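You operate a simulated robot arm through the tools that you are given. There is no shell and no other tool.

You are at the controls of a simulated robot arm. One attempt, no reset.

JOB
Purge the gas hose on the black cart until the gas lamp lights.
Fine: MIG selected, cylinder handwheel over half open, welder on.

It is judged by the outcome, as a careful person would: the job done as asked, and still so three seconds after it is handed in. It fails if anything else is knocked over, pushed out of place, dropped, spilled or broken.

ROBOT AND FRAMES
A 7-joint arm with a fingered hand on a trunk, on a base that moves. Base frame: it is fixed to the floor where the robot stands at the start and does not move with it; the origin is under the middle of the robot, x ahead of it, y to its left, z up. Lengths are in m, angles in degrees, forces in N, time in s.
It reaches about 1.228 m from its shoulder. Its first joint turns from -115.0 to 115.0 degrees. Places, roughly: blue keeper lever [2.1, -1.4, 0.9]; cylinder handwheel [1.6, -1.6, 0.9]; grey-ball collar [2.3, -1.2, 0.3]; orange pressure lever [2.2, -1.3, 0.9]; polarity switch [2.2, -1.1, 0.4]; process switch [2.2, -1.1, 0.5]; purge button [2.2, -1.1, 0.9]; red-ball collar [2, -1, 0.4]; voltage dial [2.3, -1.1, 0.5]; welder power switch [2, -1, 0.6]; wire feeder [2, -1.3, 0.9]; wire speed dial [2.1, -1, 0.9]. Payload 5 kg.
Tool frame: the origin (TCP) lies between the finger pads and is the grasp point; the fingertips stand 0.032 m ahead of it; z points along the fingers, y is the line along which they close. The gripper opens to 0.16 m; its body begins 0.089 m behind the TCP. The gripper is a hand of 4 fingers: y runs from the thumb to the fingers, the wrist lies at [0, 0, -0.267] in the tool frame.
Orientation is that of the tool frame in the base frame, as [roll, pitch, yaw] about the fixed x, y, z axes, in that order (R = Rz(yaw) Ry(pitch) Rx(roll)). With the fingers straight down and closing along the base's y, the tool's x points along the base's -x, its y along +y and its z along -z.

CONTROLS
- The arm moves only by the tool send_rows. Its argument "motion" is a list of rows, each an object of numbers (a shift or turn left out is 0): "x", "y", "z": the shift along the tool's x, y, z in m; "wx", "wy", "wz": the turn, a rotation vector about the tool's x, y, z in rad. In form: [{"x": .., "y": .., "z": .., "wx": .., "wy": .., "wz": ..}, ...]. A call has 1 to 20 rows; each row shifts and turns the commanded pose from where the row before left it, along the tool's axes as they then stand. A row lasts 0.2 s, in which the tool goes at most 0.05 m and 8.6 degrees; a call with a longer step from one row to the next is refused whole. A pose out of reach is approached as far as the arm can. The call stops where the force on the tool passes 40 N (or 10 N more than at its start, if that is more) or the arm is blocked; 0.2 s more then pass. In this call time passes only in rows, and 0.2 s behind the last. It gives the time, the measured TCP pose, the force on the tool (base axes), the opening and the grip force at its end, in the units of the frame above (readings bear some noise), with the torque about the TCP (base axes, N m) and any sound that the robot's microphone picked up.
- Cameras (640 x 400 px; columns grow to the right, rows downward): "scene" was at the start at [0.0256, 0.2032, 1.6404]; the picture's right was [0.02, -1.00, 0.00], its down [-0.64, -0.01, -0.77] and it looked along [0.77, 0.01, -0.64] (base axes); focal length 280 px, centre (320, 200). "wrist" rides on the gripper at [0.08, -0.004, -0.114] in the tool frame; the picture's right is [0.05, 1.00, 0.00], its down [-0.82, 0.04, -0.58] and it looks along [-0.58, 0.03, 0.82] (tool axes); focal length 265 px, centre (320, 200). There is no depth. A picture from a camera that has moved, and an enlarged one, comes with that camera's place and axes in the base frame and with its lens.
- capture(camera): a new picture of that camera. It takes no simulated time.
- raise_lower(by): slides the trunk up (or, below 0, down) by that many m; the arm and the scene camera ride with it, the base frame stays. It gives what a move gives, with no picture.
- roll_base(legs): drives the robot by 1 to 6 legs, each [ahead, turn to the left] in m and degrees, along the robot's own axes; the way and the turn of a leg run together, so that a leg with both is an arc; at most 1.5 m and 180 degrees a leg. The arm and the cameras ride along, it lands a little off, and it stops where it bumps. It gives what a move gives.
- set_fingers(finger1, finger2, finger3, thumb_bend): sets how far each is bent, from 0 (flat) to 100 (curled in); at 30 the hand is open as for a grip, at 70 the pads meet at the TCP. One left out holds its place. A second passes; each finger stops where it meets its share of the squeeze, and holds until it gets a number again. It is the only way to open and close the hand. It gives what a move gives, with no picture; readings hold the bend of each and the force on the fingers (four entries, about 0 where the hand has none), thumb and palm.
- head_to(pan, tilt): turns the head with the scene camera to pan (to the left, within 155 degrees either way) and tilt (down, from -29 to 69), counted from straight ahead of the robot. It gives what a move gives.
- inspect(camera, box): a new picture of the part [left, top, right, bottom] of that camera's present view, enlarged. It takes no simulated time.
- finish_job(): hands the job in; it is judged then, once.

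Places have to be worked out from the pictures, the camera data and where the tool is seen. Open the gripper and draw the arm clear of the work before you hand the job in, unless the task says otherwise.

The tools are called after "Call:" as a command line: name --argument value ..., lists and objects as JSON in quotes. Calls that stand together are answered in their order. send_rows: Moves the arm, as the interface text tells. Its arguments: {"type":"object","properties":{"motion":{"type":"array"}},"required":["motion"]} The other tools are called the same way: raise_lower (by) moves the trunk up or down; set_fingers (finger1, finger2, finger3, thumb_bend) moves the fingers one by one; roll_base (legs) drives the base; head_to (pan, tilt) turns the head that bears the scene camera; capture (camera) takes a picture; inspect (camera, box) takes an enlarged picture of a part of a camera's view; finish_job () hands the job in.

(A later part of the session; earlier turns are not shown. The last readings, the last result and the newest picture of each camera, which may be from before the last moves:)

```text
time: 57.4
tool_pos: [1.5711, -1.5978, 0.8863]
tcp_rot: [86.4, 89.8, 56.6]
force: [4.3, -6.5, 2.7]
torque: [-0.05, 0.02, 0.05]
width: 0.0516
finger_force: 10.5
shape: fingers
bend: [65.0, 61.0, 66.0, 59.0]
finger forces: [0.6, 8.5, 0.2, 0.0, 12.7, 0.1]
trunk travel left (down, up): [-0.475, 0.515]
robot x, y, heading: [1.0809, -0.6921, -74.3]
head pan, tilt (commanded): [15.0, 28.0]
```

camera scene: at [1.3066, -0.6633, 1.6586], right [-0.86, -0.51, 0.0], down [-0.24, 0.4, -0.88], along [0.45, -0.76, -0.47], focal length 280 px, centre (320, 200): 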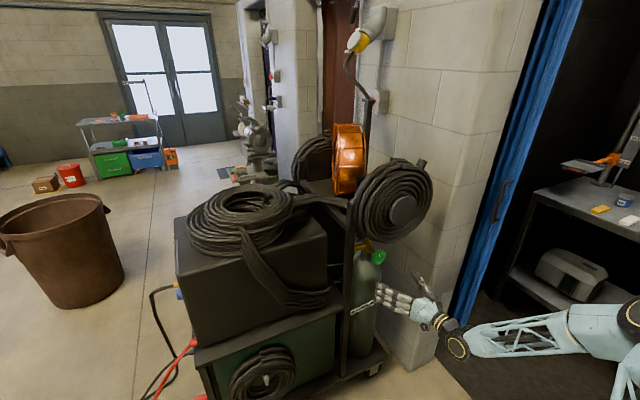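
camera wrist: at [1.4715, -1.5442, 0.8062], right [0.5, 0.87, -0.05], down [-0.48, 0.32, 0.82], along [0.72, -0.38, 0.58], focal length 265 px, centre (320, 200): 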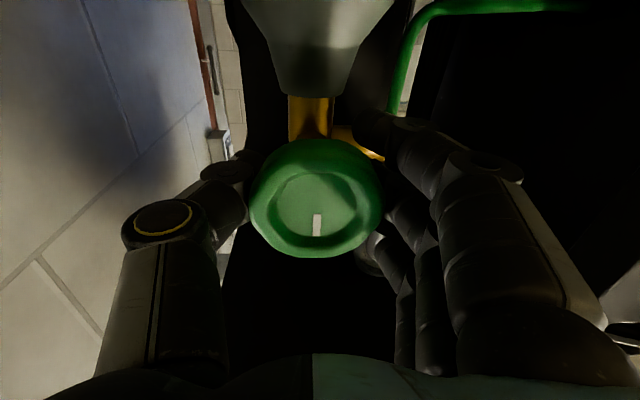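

Both sides now hold the rim with about 10 N. I turn the wheel counter-clockwise (negative about tool z) in small rows, about 30° first, and watch it.

Call:
send_rows --motion '[{"wz": -0.1}, {"wz": -0.1}, {"wz": -0.1}, {"wz": -0.1}, {"wz": -0.1}]'

Call:
capture --camera "wrist"

Call:
inspect --camera "scene" --box '[330, 215, 450, 330]'

```text
time: 58.6
tool_pos: [1.5719, -1.6, 0.885]
tcp_rot: [-90.0, 61.3, -119.8]
force: [1.4, -0.4, -1.0]
torque: [0.07, 0.01, 0.05]
width: 0.0496
finger_force: 9.6
shape: fingers
bend: [66.0, 61.0, 66.0, 60.0]
finger forces: [0.6, 8.2, 0.5, 0.0, 10.8, 0.0]
trunk travel left (down, up): [-0.475, 0.515]
robot x, y, heading: [1.0794, -0.6943, -74.4]
head pan, tilt (commanded): [15.0, 28.0]
```

```text
taken
camera wrist: at [1.4524, -1.5804, 0.8184], right [0.42, 0.74, -0.52], down [-0.29, 0.66, 0.7], along [0.86, -0.14, 0.49], focal length 265 px, centre (320, 200)
```

wrist: 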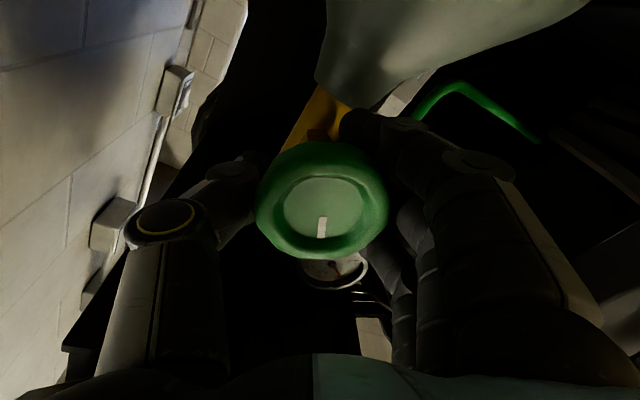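

```text
3.48 times, centred on (390, 272) of scene
camera zoom: at [1.3068, -0.6636, 1.6586], right [-0.86, -0.51, 0.0], down [-0.24, 0.4, -0.88], along [0.45, -0.76, -0.47], focal length 972 px, centre (76, -52)
```

zoom: 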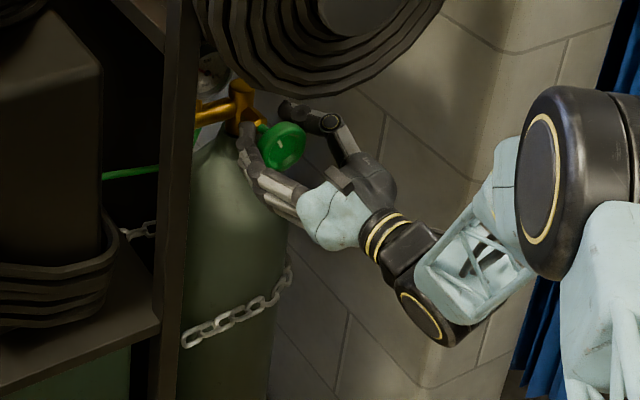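

The wheel turns along with the hand without slipping. I keep turning another ~57°.

Call:
send_rows --motion '[{"wz": -0.1}, {"wz": -0.1}, {"wz": -0.1}, {"wz": -0.1}, {"wz": -0.1}, {"wz": -0.1}, {"wz": -0.1}, {"wz": -0.1}, {"wz": -0.1}, {"wz": -0.1}]'

Call:
capture --camera "wrist"

Call:
capture --camera "scene"

Call:
inspect --camera "scene" --box '[330, 215, 450, 330]'

```text
time: 60.8
tool_pos: [1.5732, -1.5996, 0.8864]
tcp_rot: [-90.1, 4.1, -119.8]
force: [8.0, -5.2, 3.8]
torque: [0.18, 0.24, 0.02]
width: 0.0497
finger_force: 8.8
shape: fingers
bend: [66.0, 62.0, 66.0, 59.0]
finger forces: [0.1, 6.4, 0.5, 0.0, 11.5, 0.1]
trunk travel left (down, up): [-0.475, 0.515]
robot x, y, heading: [1.0801, -0.6964, -74.5]
head pan, tilt (commanded): [15.0, 28.0]
```

```text
taken
camera wrist: at [1.4342, -1.6136, 0.8852], right [0.01, 0.02, -1.0], down [-0.1, 1.0, 0.01], along [1.0, 0.1, 0.01], focal length 265 px, centre (320, 200)
```

wrist: 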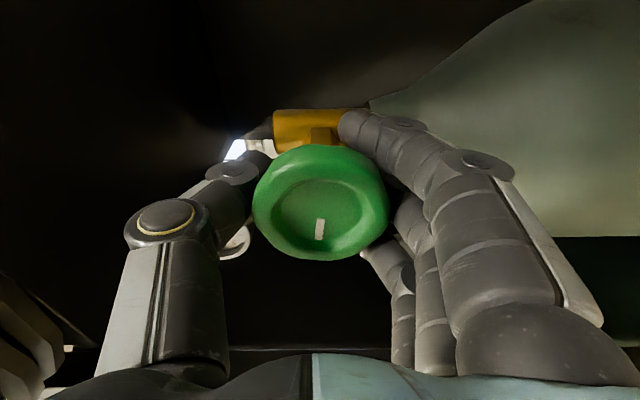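

```text
taken
camera scene: at [1.3072, -0.6633, 1.6586], right [-0.86, -0.51, 0.0], down [-0.24, 0.4, -0.88], along [0.45, -0.76, -0.47], focal length 280 px, centre (320, 200)
```

scene: 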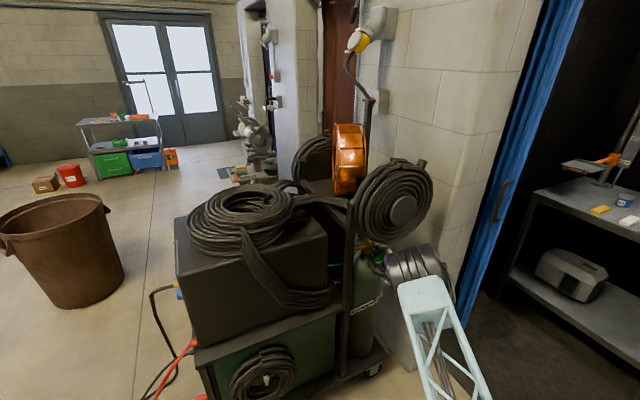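

```text
3.48 times, centred on (390, 272) of scene
camera zoom: at [1.3072, -0.6633, 1.6586], right [-0.86, -0.51, 0.0], down [-0.24, 0.4, -0.88], along [0.45, -0.76, -0.47], focal length 972 px, centre (76, -52)
```

zoom: 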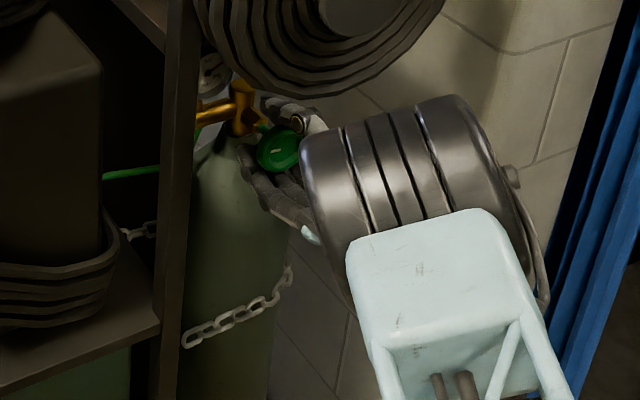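

The wheel has followed about 86°. I look at the gauge to see whether the pressure moved, and check the elbow's surroundings.

Call:
inspect --camera "scene" --box '[345, 225, 385, 255]'

Call:
inspect --camera "wrist" --box '[200, 130, 290, 270]'

```text
13.33 times, centred on (365, 240) of scene
camera zoom: at [1.3072, -0.6633, 1.6586], right [-0.86, -0.51, 0.0], down [-0.24, 0.4, -0.88], along [0.45, -0.76, -0.47], focal length 3727 px, centre (-280, -333)
```

zoom: 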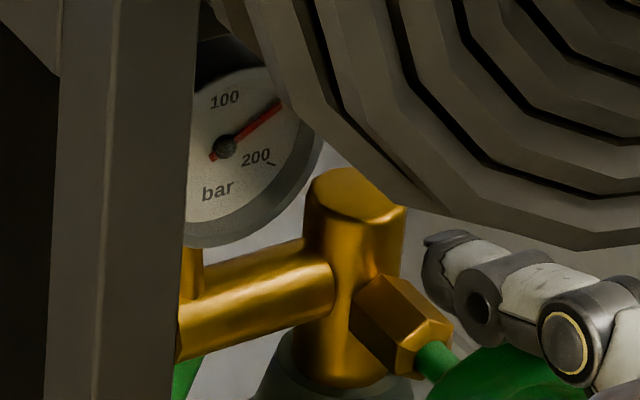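

```text
2.86 times, centred on (245, 200) of wrist
camera zoom: at [1.4342, -1.6136, 0.8852], right [0.01, 0.02, -1.0], down [-0.1, 1.0, 0.01], along [1.0, 0.1, 0.01], focal length 758 px, centre (534, 200)
```

zoom: 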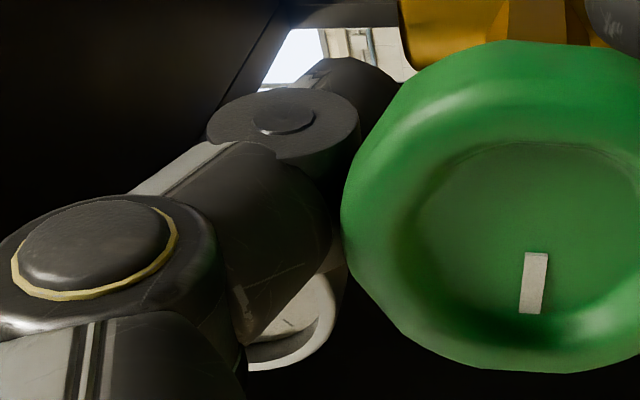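

The gauge now reads about 150 bar, so opening is in the right sense. The elbow has swung near the wall, so I release, unwind the hand past the start to regrip, and will then turn further.

Call:
set_fingers --finger1 38 --finger2 38 --finger3 38 --thumb_bend 38

Call:
send_rows --motion '[{"wz": 0.1}, {"wz": 0.1}, {"wz": 0.1}, {"wz": 0.1}, {"wz": 0.1}, {"wz": 0.1}, {"wz": 0.1}, {"wz": 0.1}, {"wz": 0.1}, {"wz": 0.1}, {"wz": 0.1}, {"wz": 0.1}, {"wz": 0.1}, {"wz": 0.1}, {"wz": 0.1}]'

Call:
capture --camera "wrist"

Call:
capture --camera "scene"

```text
time: 61.8
tool_pos: [1.5715, -1.5996, 0.8852]
tcp_rot: [-90.1, 4.1, -119.8]
force: [-0.3, 0.1, 0.5]
torque: [0.0, 0.01, 0.01]
width: 0.1384
finger_force: 0.1
shape: fingers
bend: [38.0, 38.0, 38.0, 38.0]
finger forces: [0.0, 0.1, 0.0, 0.1, 0.0, 0.0]
trunk travel left (down, up): [-0.475, 0.515]
robot x, y, heading: [1.0793, -0.6955, -74.4]
head pan, tilt (commanded): [15.0, 28.0]
```

```text
time: 65.0
tool_pos: [1.573, -1.6, 0.8859]
tcp_rot: [80.2, 90.0, 50.4]
force: [-1.1, -0.1, -0.2]
torque: [0.02, -0.03, 0.0]
width: 0.1383
finger_force: 0.0
shape: fingers
bend: [38.0, 38.0, 38.0, 38.0]
finger forces: [0.0, 0.0, 0.0, 0.1, 0.0, 0.1]
trunk travel left (down, up): [-0.475, 0.515]
robot x, y, heading: [1.0762, -0.6976, -74.3]
head pan, tilt (commanded): [15.0, 28.0]
```

```text
taken
camera wrist: at [1.4719, -1.5476, 0.8067], right [0.5, 0.87, -0.05], down [-0.48, 0.32, 0.82], along [0.72, -0.38, 0.58], focal length 265 px, centre (320, 200)
```

wrist: 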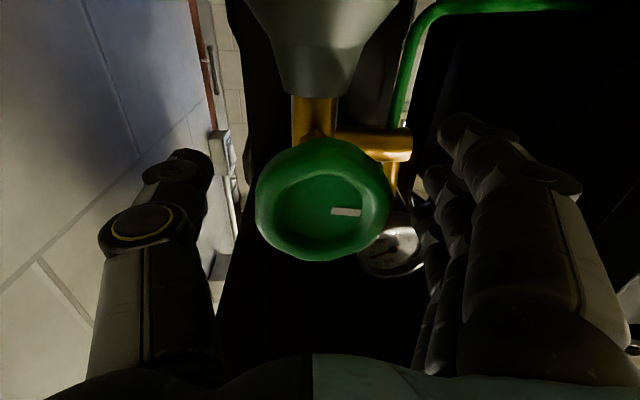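

```text
taken
camera scene: at [1.3068, -0.6633, 1.6586], right [-0.86, -0.51, 0.0], down [-0.24, 0.4, -0.88], along [0.45, -0.76, -0.47], focal length 280 px, centre (320, 200)
```

scene: 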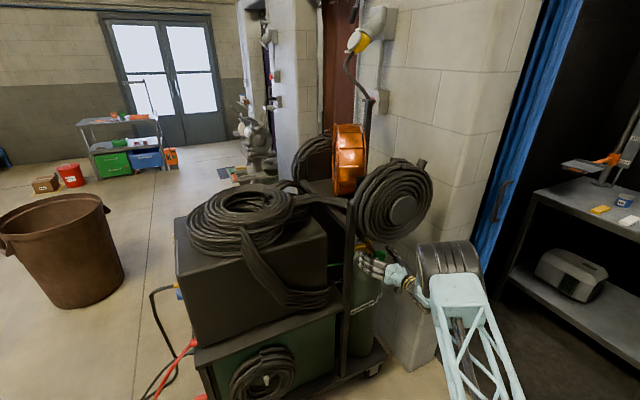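

The wheel keeps its place at about a quarter turn open. I pre-rotate the open hand +40°, then regrip.

Call:
send_rows --motion '[{"wz": 0.1}, {"wz": 0.1}, {"wz": 0.1}, {"wz": 0.1}, {"wz": 0.1}, {"wz": 0.1}, {"wz": 0.1}]'

Call:
capture --camera "wrist"

Call:
capture --camera "scene"

```text
time: 66.6
tool_pos: [1.5724, -1.6007, 0.8863]
tcp_rot: [90.0, 49.7, 60.1]
force: [-0.4, -0.6, -1.1]
torque: [0.02, -0.01, 0.02]
width: 0.1386
finger_force: 0.0
shape: fingers
bend: [38.0, 38.0, 38.0, 38.0]
finger forces: [0.1, 0.0, 0.0, 0.1, 0.1, 0.0]
trunk travel left (down, up): [-0.475, 0.515]
robot x, y, heading: [1.0807, -0.6964, -74.5]
head pan, tilt (commanded): [15.0, 28.0]
```

```text
taken
camera wrist: at [1.4979, -1.502, 0.8229], right [0.4, 0.69, 0.61], down [-0.75, -0.14, 0.65], along [0.53, -0.71, 0.46], focal length 265 px, centre (320, 200)
```

wrist: 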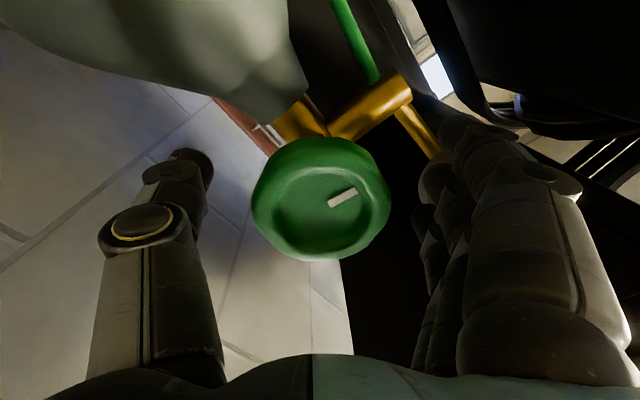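

```text
taken
camera scene: at [1.3067, -0.6633, 1.6586], right [-0.86, -0.51, 0.0], down [-0.24, 0.4, -0.88], along [0.45, -0.76, -0.47], focal length 280 px, centre (320, 200)
```

scene: 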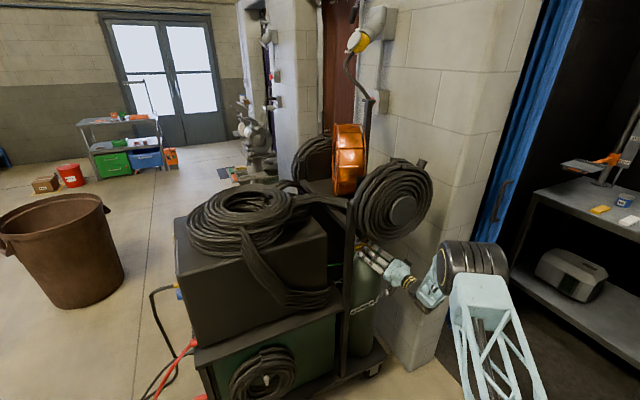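

Clear of contact. I close on the rim again.

Call:
set_fingers --finger1 66 --finger2 66 --finger3 66 --thumb_bend 62

Call:
send_rows --motion '[{"wz": -0.1}, {"wz": -0.1}, {"wz": -0.1}, {"wz": -0.1}, {"wz": -0.1}, {"wz": -0.1}, {"wz": -0.1}]'

Call:
capture --camera "wrist"

```text
time: 67.6
tool_pos: [1.5713, -1.6003, 0.8844]
tcp_rot: [90.1, 49.8, 60.1]
force: [6.2, -9.6, -2.0]
torque: [-0.07, -0.04, 0.06]
width: 0.0495
finger_force: 9.8
shape: fingers
bend: [66.0, 62.0, 66.0, 59.0]
finger forces: [0.2, 7.0, 0.0, 0.0, 12.6, 0.0]
trunk travel left (down, up): [-0.475, 0.515]
robot x, y, heading: [1.0796, -0.6981, -74.2]
head pan, tilt (commanded): [15.0, 28.0]
```

```text
time: 69.2
tool_pos: [1.5723, -1.6009, 0.8859]
tcp_rot: [115.6, 89.9, 85.8]
force: [7.0, -8.4, 1.0]
torque: [0.04, 0.0, -0.13]
width: 0.049
finger_force: 11.2
shape: fingers
bend: [66.0, 61.0, 66.0, 59.0]
finger forces: [0.1, 9.9, 0.0, 0.1, 11.7, 0.0]
trunk travel left (down, up): [-0.475, 0.515]
robot x, y, heading: [1.0803, -0.6927, -74.4]
head pan, tilt (commanded): [15.0, 28.0]
```

```text
taken
camera wrist: at [1.4723, -1.5479, 0.8065], right [0.5, 0.87, -0.05], down [-0.48, 0.32, 0.82], along [0.72, -0.38, 0.58], focal length 265 px, centre (320, 200)
```

wrist: 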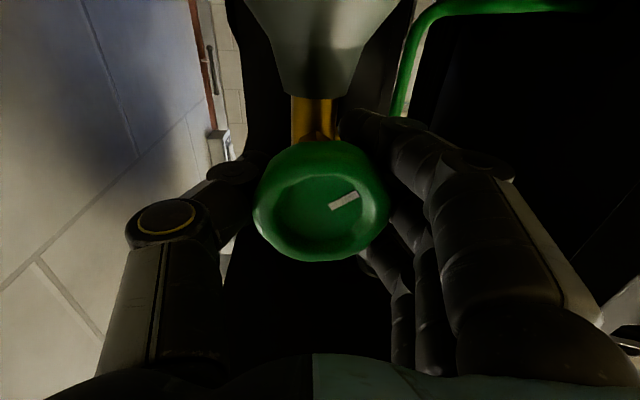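

It follows; the wheel is now about 126° open. I continue turning in the same grip by about 74° more, watching for a stop.

Call:
send_rows --motion '[{"wz": -0.1}, {"wz": -0.1}, {"wz": -0.1}, {"wz": -0.1}, {"wz": -0.1}, {"wz": -0.1}, {"wz": -0.1}, {"wz": -0.1}, {"wz": -0.1}, {"wz": -0.1}, {"wz": -0.1}, {"wz": -0.1}, {"wz": -0.1}]'

Call:
capture --camera "wrist"

Call:
capture --camera "scene"

```text
time: 72.0
tool_pos: [1.5727, -1.5996, 0.8856]
tcp_rot: [-90.1, 15.5, -119.9]
force: [3.7, -5.0, 2.7]
torque: [0.32, -0.31, -0.04]
width: 0.049
finger_force: 9.9
shape: fingers
bend: [66.0, 61.0, 66.0, 60.0]
finger forces: [0.0, 8.2, 1.1, 0.0, 10.5, 0.0]
trunk travel left (down, up): [-0.475, 0.515]
robot x, y, heading: [1.0808, -0.693, -74.4]
head pan, tilt (commanded): [15.0, 28.0]
```

```text
taken
camera wrist: at [1.4343, -1.6116, 0.8694], right [0.11, 0.19, -0.98], down [-0.1, 0.98, 0.18], along [0.99, 0.08, 0.12], focal length 265 px, centre (320, 200)
```

wrist: 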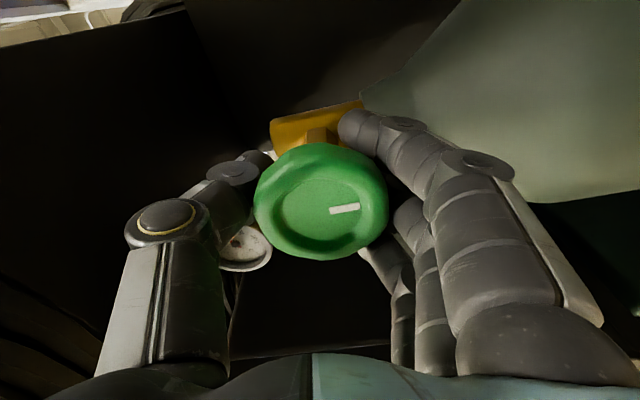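

```text
taken
camera scene: at [1.3072, -0.6634, 1.6586], right [-0.86, -0.51, 0.0], down [-0.24, 0.4, -0.88], along [0.45, -0.76, -0.47], focal length 280 px, centre (320, 200)
```

scene: 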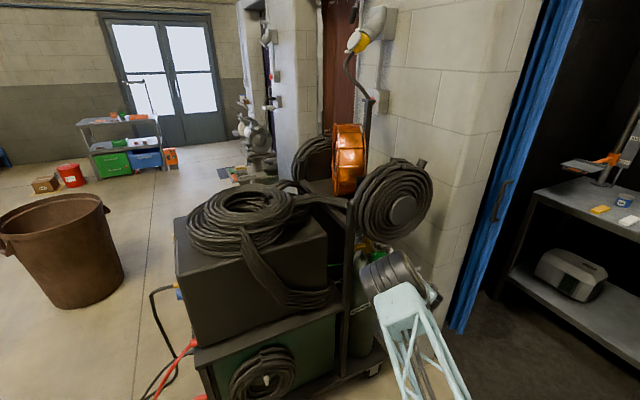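

The wheel stopped following over the last ~20° and the torque rose to 0.43 N·m: it's at its end stop, mark pointing straight down (half a turn = fully open). I release, unwind, and back the hand off.

Call:
set_fingers --finger1 38 --finger2 38 --finger3 38 --thumb_bend 38

Call:
send_rows --motion '[{"wz": 0.1}, {"wz": 0.1}, {"wz": 0.1}, {"wz": 0.1}, {"wz": 0.1}, {"wz": 0.1}, {"wz": 0.1}, {"wz": 0.1}, {"wz": 0.1}, {"wz": 0.1}, {"wz": 0.1}, {"wz": 0.1}, {"wz": 0.1}]'

Call:
send_rows --motion '[{"z": -0.03}, {"z": -0.04}, {"z": -0.04}, {"z": -0.04}, {"z": -0.04}]'

Call:
capture --camera "wrist"

Call:
capture --camera "scene"

```text
time: 73.0
tool_pos: [1.5721, -1.5997, 0.887]
tcp_rot: [-90.0, 15.6, -119.7]
force: [-0.2, -0.6, 0.8]
torque: [-0.02, 0.03, 0.0]
width: 0.1384
finger_force: 0.1
shape: fingers
bend: [38.0, 38.0, 38.0, 38.0]
finger forces: [0.0, 0.0, 0.0, 0.0, 0.0, 0.0]
trunk travel left (down, up): [-0.475, 0.515]
robot x, y, heading: [1.0802, -0.6925, -74.2]
head pan, tilt (commanded): [15.0, 28.0]
```

```text
time: 75.8
tool_pos: [1.5726, -1.5999, 0.8866]
tcp_rot: [94.0, 89.8, 64.2]
force: [0.0, -0.3, -0.5]
torque: [-0.01, -0.03, 0.02]
width: 0.1382
finger_force: 0.0
shape: fingers
bend: [38.0, 38.0, 38.0, 38.0]
finger forces: [0.1, 0.0, 0.0, 0.0, 0.0, 0.0]
trunk travel left (down, up): [-0.475, 0.515]
robot x, y, heading: [1.0816, -0.695, -74.6]
head pan, tilt (commanded): [15.0, 28.0]
```

```text
time: 77.0
tool_pos: [1.4074, -1.5038, 0.8864]
tcp_rot: [32.0, 89.8, 2.3]
force: [0.7, 0.0, 0.2]
torque: [0.0, -0.01, 0.01]
width: 0.1386
finger_force: 0.2
shape: fingers
bend: [38.0, 38.0, 38.0, 38.0]
finger forces: [0.0, 0.0, 0.0, 0.1, 0.1, 0.1]
trunk travel left (down, up): [-0.475, 0.515]
robot x, y, heading: [1.0816, -0.6949, -74.5]
head pan, tilt (commanded): [15.0, 28.0]
```

```text
taken
camera wrist: at [1.3069, -1.452, 0.807], right [0.5, 0.87, -0.05], down [-0.48, 0.32, 0.81], along [0.72, -0.38, 0.58], focal length 265 px, centre (320, 200)
```

wrist: 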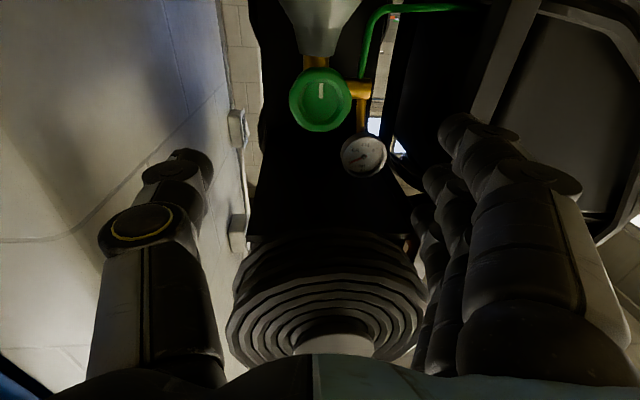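

```text
taken
camera scene: at [1.3067, -0.6632, 1.6587], right [-0.86, -0.51, 0.0], down [-0.24, 0.4, -0.88], along [0.45, -0.76, -0.47], focal length 280 px, centre (320, 200)
```

scene: 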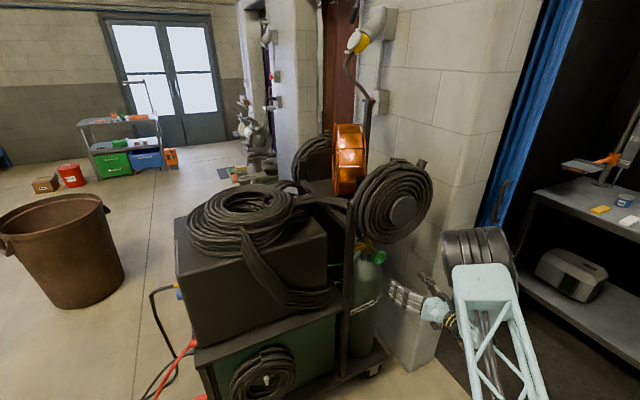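

The wheel's mark now points straight down, exactly half a turn from shut, so the valve is fully open. Next I back the robot away, then turn left toward the cart's front with the hand in free air.

Call:
roll_base --legs '[[-0.6, 0], [0, 30]]'

Call:
capture --camera "scene"

```text
time: 82.0
tool_pos: [1.6112, -0.6528, 0.8849]
tcp_rot: [81.8, 89.9, 82.6]
force: [0.4, 0.9, 0.9]
torque: [-0.03, 0.0, -0.01]
width: 0.1387
finger_force: 0.1
shape: fingers
bend: [38.0, 38.0, 38.0, 38.0]
finger forces: [0.0, 0.0, 0.0, 0.0, 0.0, 0.0]
trunk travel left (down, up): [-0.475, 0.515]
robot x, y, heading: [0.919, -0.1222, -43.7]
head pan, tilt (commanded): [15.0, 28.0]
```

```text
taken
camera scene: at [1.096, 0.0194, 1.6586], right [-0.48, -0.88, 0.0], down [-0.41, 0.23, -0.88], along [0.77, -0.42, -0.47], focal length 280 px, centre (320, 200)
```

scene: 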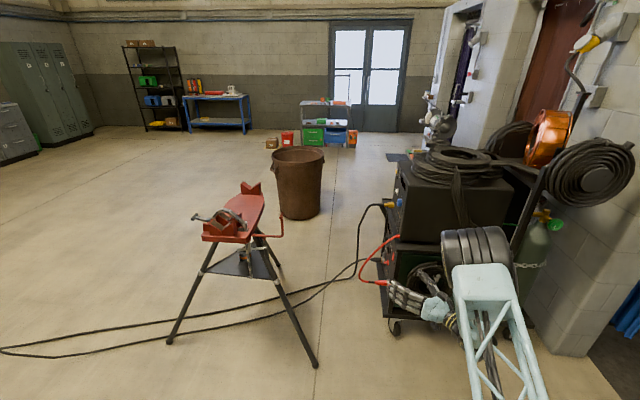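

The hand is free in front of the cart's left-front corner. I yaw it to point about heading -60° (turn about tool x), keeping the TCP in place, and form the pressing beak.

Call:
send_rows --motion '[{"wx": 0.13}, {"wx": 0.13}, {"wx": 0.13}, {"wx": 0.13}, {"wx": 0.13}, {"wx": 0.13}, {"wx": 0.13}, {"wx": 0.13}]'

Call:
set_fingers --finger1 100 --finger2 60 --finger3 100 --thumb_bend 100

Call:
capture --camera "wrist"

Call:
capture --camera "scene"

```text
time: 83.8
tool_pos: [1.6121, -0.6519, 0.8862]
tcp_rot: [153.1, 90.0, 94.4]
force: [-0.2, 0.9, -0.4]
torque: [-0.02, -0.01, 0.02]
width: 0.139
finger_force: 0.0
shape: fingers
bend: [38.0, 38.0, 38.0, 38.0]
finger forces: [0.0, 0.0, 0.1, 0.0, 0.1, 0.0]
trunk travel left (down, up): [-0.475, 0.515]
robot x, y, heading: [0.9211, -0.1224, -44.0]
head pan, tilt (commanded): [15.0, 28.0]
```

```text
time: 84.8
tool_pos: [1.6113, -0.6526, 0.8855]
tcp_rot: [139.8, 89.9, 81.1]
force: [-0.6, -0.8, 0.4]
torque: [0.04, 0.0, -0.03]
width: 0.0487
finger_force: 0.0
shape: fingers
bend: [100.0, 59.0, 100.0, 98.0]
finger forces: [0.0, 0.1, 0.0, 0.0, 0.0, 0.1]
trunk travel left (down, up): [-0.475, 0.515]
robot x, y, heading: [0.9172, -0.1232, -43.9]
head pan, tilt (commanded): [15.0, 28.0]
```

```text
taken
camera wrist: at [1.5496, -0.558, 0.8062], right [0.85, 0.52, -0.05], down [-0.26, 0.51, 0.82], along [0.45, -0.68, 0.58], focal length 265 px, centre (320, 200)
```

wrist: 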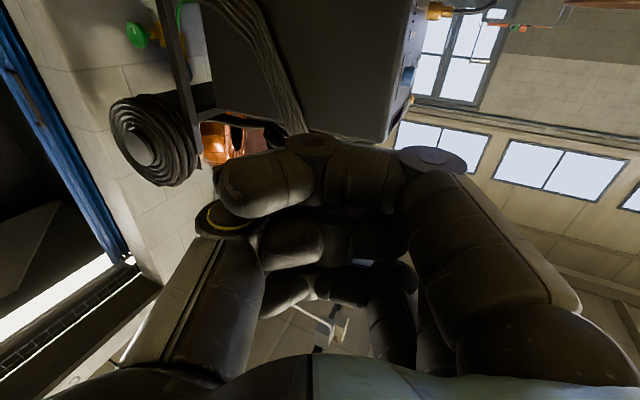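

```text
taken
camera scene: at [1.0961, 0.0195, 1.6586], right [-0.48, -0.88, 0.0], down [-0.41, 0.23, -0.88], along [0.77, -0.42, -0.47], focal length 280 px, centre (320, 200)
```

scene: 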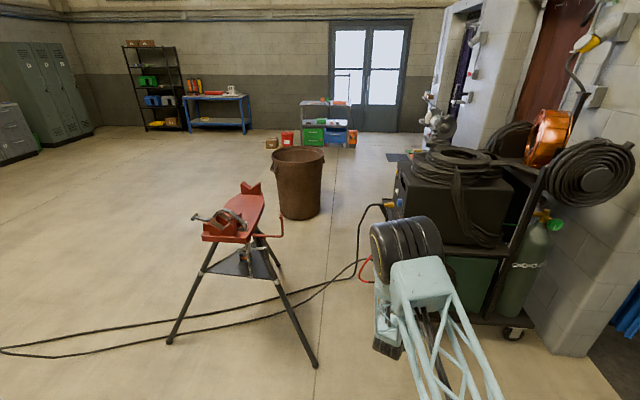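

Finger 1 hides the beak from the camera. I use finger 1 as the pointer instead, since it is the one the wrist camera sees.

Call:
set_fingers --finger1 45 --finger2 100 --finger3 100 --thumb_bend 100

Call:
capture --camera "wrist"

```text
time: 85.8
tool_pos: [1.6123, -0.6529, 0.8854]
tcp_rot: [140.7, 89.8, 82.0]
force: [1.0, -0.3, -0.8]
torque: [0.01, 0.02, -0.02]
width: 0.0592
finger_force: 0.1
shape: fingers
bend: [45.0, 93.0, 100.0, 100.0]
finger forces: [0.0, 0.0, 0.0, 0.0, 0.0, 0.1]
trunk travel left (down, up): [-0.475, 0.515]
robot x, y, heading: [0.9187, -0.1244, -43.6]
head pan, tilt (commanded): [15.0, 28.0]
```

```text
taken
camera wrist: at [1.5496, -0.558, 0.8062], right [0.85, 0.52, -0.05], down [-0.26, 0.51, 0.82], along [0.45, -0.68, 0.58], focal length 265 px, centre (320, 200)
```

wrist: 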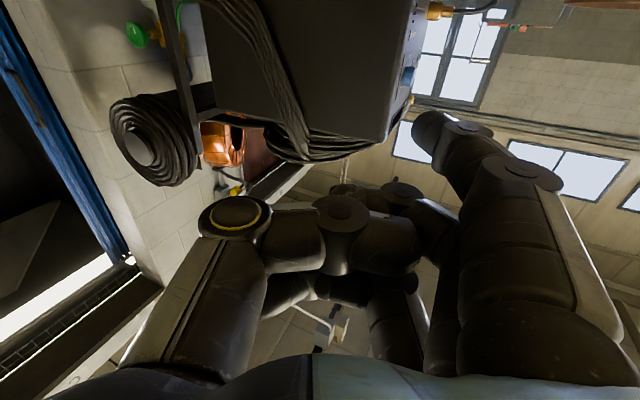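

For the rocker, the red hose (in the plane of the panel's left edge, ~0.1 m out at that height) means I must come from the left. The thumb, on the cart side of the hand, is the best pointer: I curl the fingers, extend the thumb, and yaw back to heading about -20°.

Call:
set_fingers --finger1 100 --finger2 100 --finger3 100 --thumb_bend 25

Call:
send_rows --motion '[{"wx": -0.13}, {"wx": -0.13}, {"wx": -0.13}, {"wx": -0.13}, {"wx": -0.13}, {"wx": -0.03}]'

Call:
capture --camera "wrist"

Call:
capture --camera "scene"

```text
time: 86.8
tool_pos: [1.6123, -0.653, 0.8851]
tcp_rot: [141.5, 89.9, 82.8]
force: [0.1, -0.3, 0.3]
torque: [0.0, 0.0, -0.02]
width: 0.0811
finger_force: 0.0
shape: fingers
bend: [100.0, 100.0, 100.0, 25.0]
finger forces: [0.0, 0.0, 0.0, 0.1, 0.1, 0.0]
trunk travel left (down, up): [-0.475, 0.515]
robot x, y, heading: [0.9179, -0.1246, -43.6]
head pan, tilt (commanded): [15.0, 28.0]
```

```text
time: 88.2
tool_pos: [1.6128, -0.6535, 0.8858]
tcp_rot: [103.6, 89.9, 83.9]
force: [-0.2, -1.2, 0.4]
torque: [-0.01, 0.02, 0.0]
width: 0.0813
finger_force: 0.1
shape: fingers
bend: [100.0, 100.0, 100.0, 25.0]
finger forces: [0.0, 0.1, 0.0, 0.1, 0.0, 0.0]
trunk travel left (down, up): [-0.475, 0.515]
robot x, y, heading: [0.9148, -0.1228, -43.6]
head pan, tilt (commanded): [15.0, 28.0]
```

```text
taken
camera wrist: at [1.504, -0.6185, 0.806], right [0.34, 0.94, -0.05], down [-0.53, 0.23, 0.82], along [0.78, -0.25, 0.58], focal length 265 px, centre (320, 200)
```

wrist: 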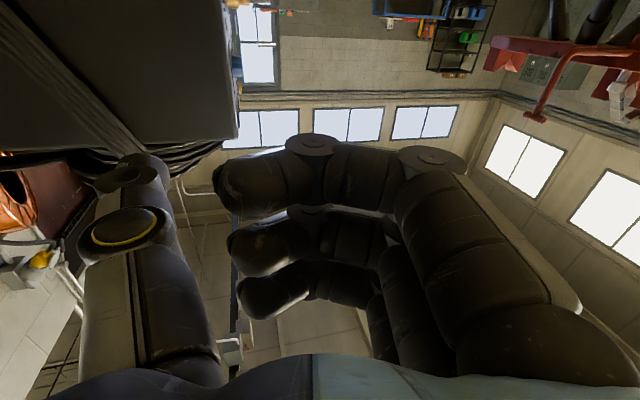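

```text
taken
camera scene: at [1.0959, 0.0193, 1.6586], right [-0.48, -0.88, 0.0], down [-0.41, 0.23, -0.88], along [0.77, -0.42, -0.47], focal length 280 px, centre (320, 200)
```

scene: 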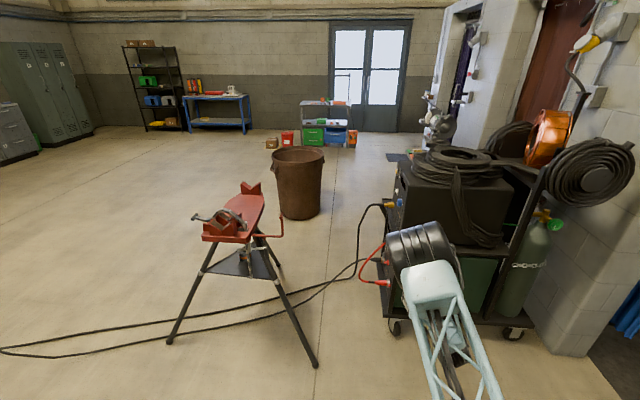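

The thumb tip stands at about (0, -0.105, 0.035) in the tool frame, well clear of the curled fingers. I drive 0.3 m ahead toward the cart's left-front corner, then lower the arm.

Call:
roll_base --legs '[[0.28, 0]]'

Call:
head_to --pan -5 --tilt 38

Call:
capture --camera "scene"

Call:
capture --camera "wrist"

```text
time: 90.1
tool_pos: [1.8127, -0.847, 0.8858]
tcp_rot: [109.4, 90.0, 89.4]
force: [-0.4, 0.0, 0.0]
torque: [0.0, 0.0, -0.03]
width: 0.0811
finger_force: 0.0
shape: fingers
bend: [100.0, 100.0, 100.0, 25.0]
finger forces: [0.1, 0.0, 0.1, 0.1, 0.0, 0.0]
trunk travel left (down, up): [-0.475, 0.515]
robot x, y, heading: [1.1223, -0.3178, -43.6]
head pan, tilt (commanded): [15.0, 28.0]
```

```text
time: 90.9
tool_pos: [1.8137, -0.8465, 0.8852]
tcp_rot: [107.5, 89.9, 87.8]
force: [-0.6, 0.3, 0.3]
torque: [-0.04, -0.01, -0.01]
width: 0.0809
finger_force: 0.1
shape: fingers
bend: [100.0, 100.0, 100.0, 25.0]
finger forces: [0.1, 0.1, 0.0, 0.0, 0.0, 0.0]
trunk travel left (down, up): [-0.475, 0.515]
robot x, y, heading: [1.1185, -0.3131, -44.0]
head pan, tilt (commanded): [-5.0, 38.0]
```

```text
taken
camera scene: at [1.275, -0.1949, 1.6431], right [-0.75, -0.66, 0.0], down [-0.41, 0.46, -0.79], along [0.52, -0.59, -0.62], focal length 280 px, centre (320, 200)
```

scene: 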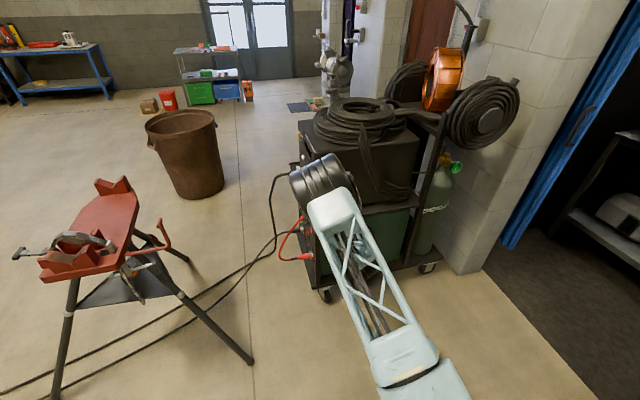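

```text
taken
camera wrist: at [1.7049, -0.8124, 0.8059], right [0.34, 0.94, -0.05], down [-0.53, 0.23, 0.82], along [0.78, -0.25, 0.58], focal length 265 px, centre (320, 200)
```

wrist: 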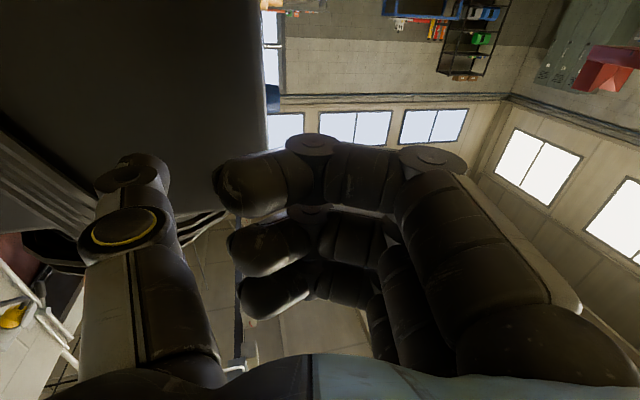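

The arm is above and left of the corner; hand clear of the cart. I lower the hand straight down to the rocker's height (about 0.33 m).

Call:
send_rows --motion '[{"x": 0.045}, {"x": 0.048}, {"x": 0.048}, {"x": 0.048}, {"x": 0.048}, {"x": 0.048}, {"x": 0.048}]'

Call:
capture --camera "scene"

Call:
capture --camera "wrist"

```text
time: 92.5
tool_pos: [1.8118, -0.8455, 0.5522]
tcp_rot: [-122.6, 90.0, -142.5]
force: [0.1, 0.2, 0.9]
torque: [0.06, 0.03, -0.02]
width: 0.0811
finger_force: 0.0
shape: fingers
bend: [100.0, 100.0, 100.0, 25.0]
finger forces: [0.1, 0.0, 0.1, 0.0, 0.0, 0.0]
trunk travel left (down, up): [-0.475, 0.515]
robot x, y, heading: [1.1208, -0.3143, -44.1]
head pan, tilt (commanded): [-5.0, 38.0]
```

```text
taken
camera scene: at [1.2748, -0.1949, 1.6432], right [-0.75, -0.66, 0.0], down [-0.41, 0.46, -0.79], along [0.52, -0.59, -0.62], focal length 280 px, centre (320, 200)
```

scene: 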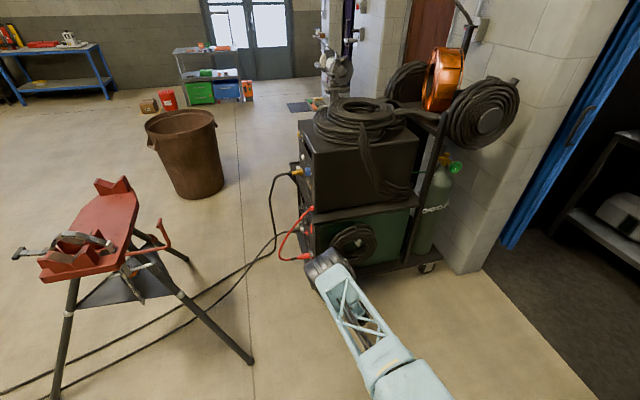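

```text
taken
camera wrist: at [1.7035, -0.8121, 0.4739], right [0.34, 0.94, -0.05], down [-0.53, 0.24, 0.82], along [0.78, -0.25, 0.58], focal length 265 px, centre (320, 200)
```

wrist: 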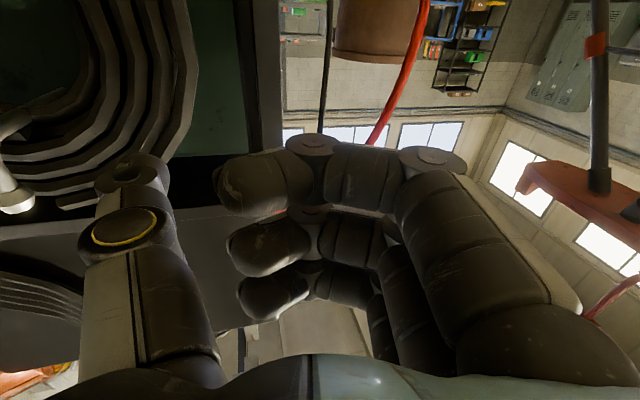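

Hand at rocker height, left of the cart. I move outward (away from the front panel's plane) by 0.13 m so the thumb is in front of the panel plane, then look.

Call:
send_rows --motion '[{"y": 0.0419, "z": 0.0073}, {"y": 0.0419, "z": 0.0073}, {"y": 0.0419, "z": 0.0073}]'

Call:
capture --camera "scene"

Call:
capture --camera "wrist"

```text
time: 93.3
tool_pos: [1.8748, -0.7335, 0.5541]
tcp_rot: [115.6, 89.9, 95.6]
force: [-0.7, -1.0, 0.5]
torque: [0.01, 0.02, 0.0]
width: 0.0809
finger_force: 0.0
shape: fingers
bend: [100.0, 100.0, 100.0, 25.0]
finger forces: [0.0, 0.0, 0.1, 0.1, 0.0, 0.1]
trunk travel left (down, up): [-0.475, 0.515]
robot x, y, heading: [1.1193, -0.3189, -43.6]
head pan, tilt (commanded): [-5.0, 38.0]
```

```text
taken
camera scene: at [1.2751, -0.1949, 1.6431], right [-0.75, -0.66, 0.0], down [-0.41, 0.46, -0.79], along [0.52, -0.59, -0.62], focal length 280 px, centre (320, 200)
```

scene: 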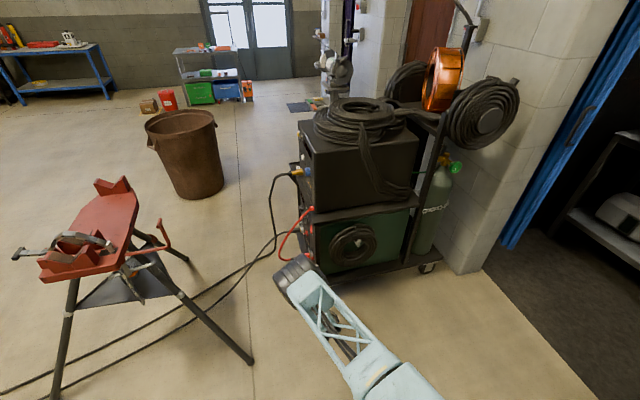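

```text
taken
camera wrist: at [1.7668, -0.6994, 0.4745], right [0.34, 0.94, -0.05], down [-0.53, 0.24, 0.82], along [0.78, -0.25, 0.58], focal length 265 px, centre (320, 200)
```

wrist: 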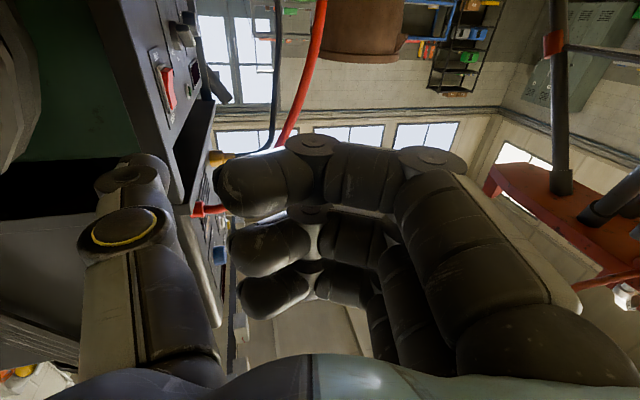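

The rocker now shows at about (168,85) in the wrist view, beyond the thumb. I enlarge there.

Call:
inspect --camera "wrist" --box '[110, 0, 310, 220]'

Call:
inspect --camera "scene" --box '[265, 190, 365, 290]'

```text
1.82 times, centred on (210, 110) of wrist
camera zoom: at [1.7668, -0.6994, 0.4745], right [0.34, 0.94, -0.05], down [-0.53, 0.24, 0.82], along [0.78, -0.25, 0.58], focal length 483 px, centre (520, 364)
```

zoom: 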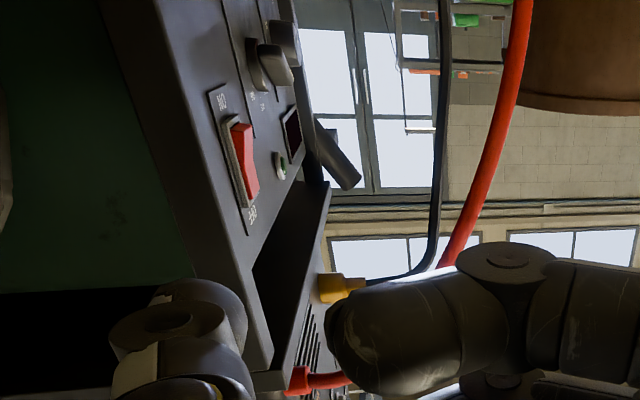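

```text
4.00 times, centred on (315, 240) of scene
camera zoom: at [1.2751, -0.1949, 1.6431], right [-0.75, -0.66, 0.0], down [-0.41, 0.46, -0.79], along [0.52, -0.59, -0.62], focal length 1118 px, centre (340, 40)
```

zoom: 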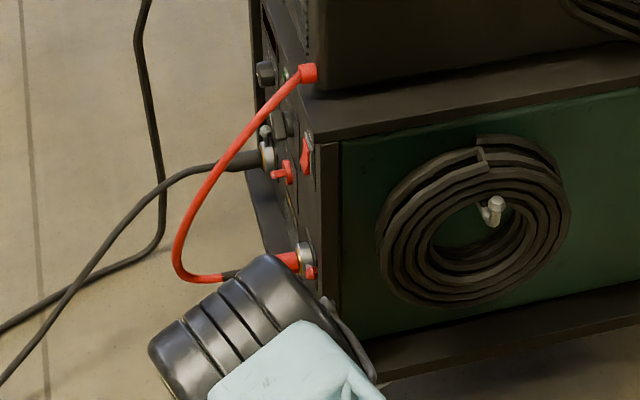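

The rocker's ON end (lower) sticks out, near z≈0.547, so the welder is off. I slide the thumb along in front of the panel from the left, stopping just short of the rocker, and look.

Call:
send_rows --motion '[{"z": 0.0449, "y": -0.0078, "x": 0.0015}, {"z": 0.0449, "y": -0.0078, "x": 0.0015}, {"z": 0.0449, "y": -0.0078, "x": 0.0015}, {"z": 0.0449, "y": -0.0078, "x": 0.0015}]'

Call:
capture --camera "wrist"

Call:
inspect --camera "scene" --box '[265, 190, 365, 290]'

```text
time: 94.3
tool_pos: [2.035, -0.8259, 0.5468]
tcp_rot: [147.0, 89.9, 127.2]
force: [-0.1, -0.2, 0.9]
torque: [0.03, 0.02, -0.03]
width: 0.0809
finger_force: 0.1
shape: fingers
bend: [100.0, 100.0, 100.0, 25.0]
finger forces: [0.0, 0.0, 0.0, 0.0, 0.0, 0.0]
trunk travel left (down, up): [-0.475, 0.515]
robot x, y, heading: [1.1237, -0.3167, -43.8]
head pan, tilt (commanded): [-5.0, 38.0]
```

```text
taken
camera wrist: at [1.9266, -0.791, 0.4677], right [0.34, 0.94, -0.05], down [-0.53, 0.23, 0.82], along [0.78, -0.25, 0.58], focal length 265 px, centre (320, 200)
```

wrist: 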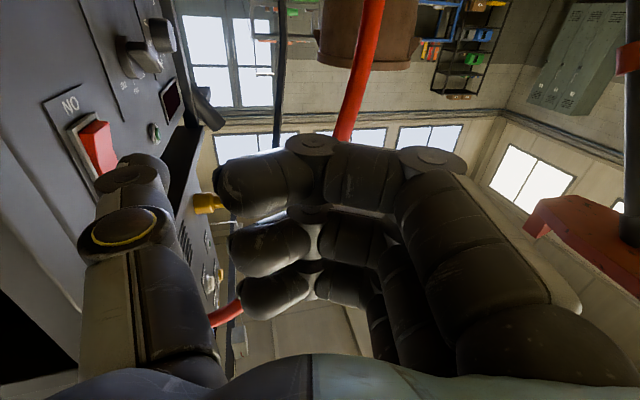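

```text
4.00 times, centred on (315, 240) of scene
camera zoom: at [1.2748, -0.1947, 1.6431], right [-0.75, -0.66, 0.0], down [-0.41, 0.46, -0.79], along [0.52, -0.59, -0.62], focal length 1118 px, centre (340, 40)
```

zoom: 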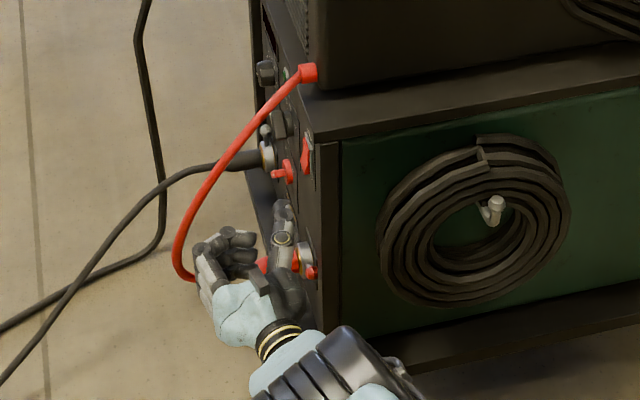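

The thumb tip is just left of and out from the rocker. I go 0.035 m further along and 5 mm lower, still ~2 cm off the rocker.

Call:
send_rows --motion '[{"z": 0.0346, "y": -0.006, "x": 0.005}]'

Call:
inspect --camera "wrist" --box '[0, 40, 240, 240]'

Call:
inspect --camera "scene" --box '[295, 205, 345, 255]'

```text
time: 94.9
tool_pos: [2.1133, -0.8516, 0.632]
tcp_rot: [1.3, 85.1, -18.1]
force: [-1.0, 0.7, -0.1]
torque: [0.0, 0.03, -0.03]
width: 0.0811
finger_force: 0.0
shape: fingers
bend: [100.0, 100.0, 100.0, 25.0]
finger forces: [0.0, 0.0, 0.0, 0.0, 0.0, 0.1]
trunk travel left (down, up): [-0.475, 0.515]
robot x, y, heading: [1.1184, -0.32, -43.8]
head pan, tilt (commanded): [-5.0, 38.0]
stopped in row 1: the arm was blocked; the commanded pose is now the measured one
```

```text
2.00 times, centred on (120, 140) of wrist
camera zoom: at [2.0112, -0.8203, 0.542], right [0.34, 0.94, -0.05], down [-0.59, 0.25, 0.76], along [0.73, -0.23, 0.64], focal length 531 px, centre (720, 320)
```

zoom: 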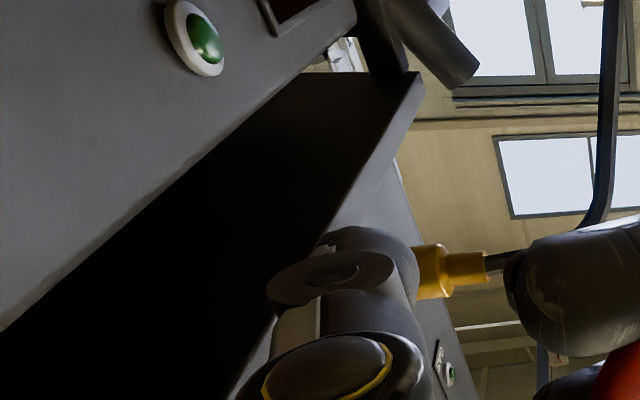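

```text
8.00 times, centred on (320, 230) of scene
camera zoom: at [1.2746, -0.1944, 1.6431], right [-0.75, -0.66, 0.0], down [-0.41, 0.46, -0.79], along [0.52, -0.59, -0.62], focal length 2236 px, centre (320, -40)
```

zoom: 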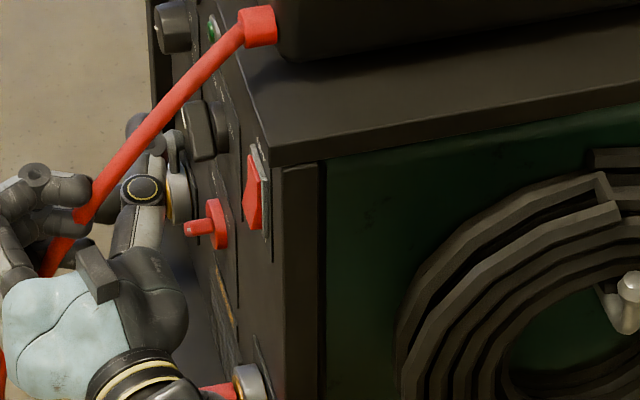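

The arm reports being blocked and the tool jumped about 9 cm up and along; forces on the tool are nil. I look at the whole scene first to see what was touched and whether the cart moved.

Call:
capture --camera "scene"

Call:
inspect --camera "scene" --box '[265, 190, 365, 290]'

Call:
capture --camera "wrist"

```text
taken
camera scene: at [1.2746, -0.1944, 1.6431], right [-0.75, -0.66, 0.0], down [-0.41, 0.46, -0.79], along [0.52, -0.59, -0.62], focal length 280 px, centre (320, 200)
```

scene: 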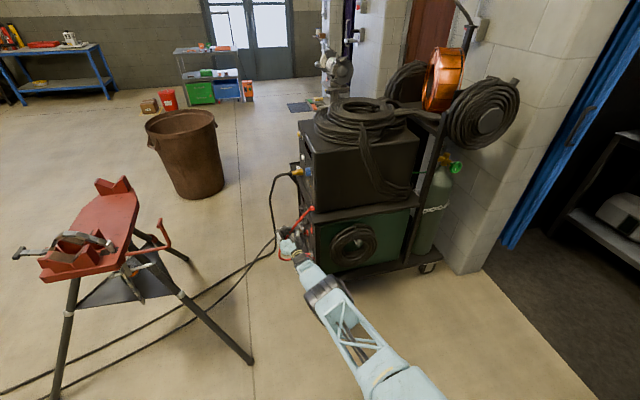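

```text
4.00 times, centred on (315, 240) of scene
camera zoom: at [1.2746, -0.1944, 1.6431], right [-0.75, -0.66, 0.0], down [-0.41, 0.46, -0.79], along [0.52, -0.59, -0.62], focal length 1118 px, centre (340, 40)
```

zoom: 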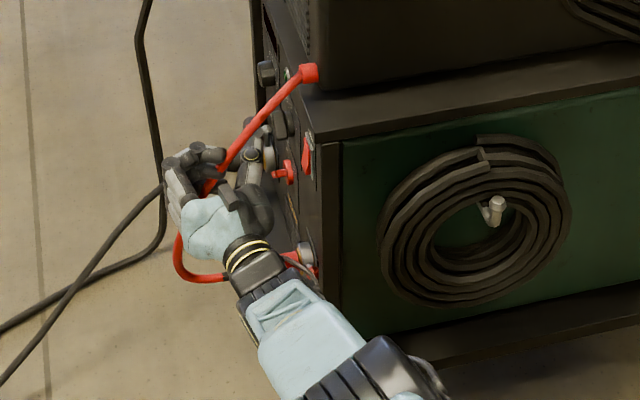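

```text
taken
camera wrist: at [2.0112, -0.8203, 0.542], right [0.34, 0.94, -0.05], down [-0.59, 0.25, 0.76], along [0.73, -0.23, 0.64], focal length 265 px, centre (320, 200)
```

wrist: 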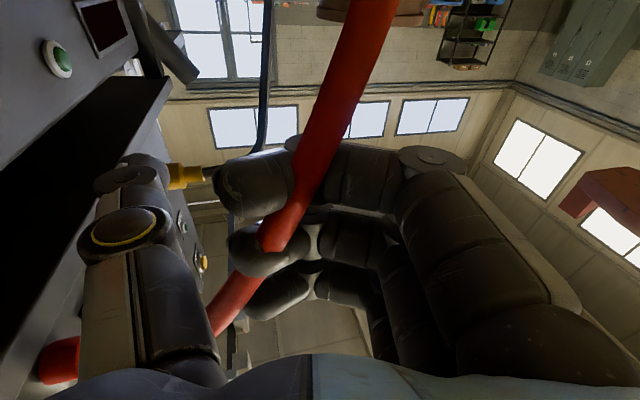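

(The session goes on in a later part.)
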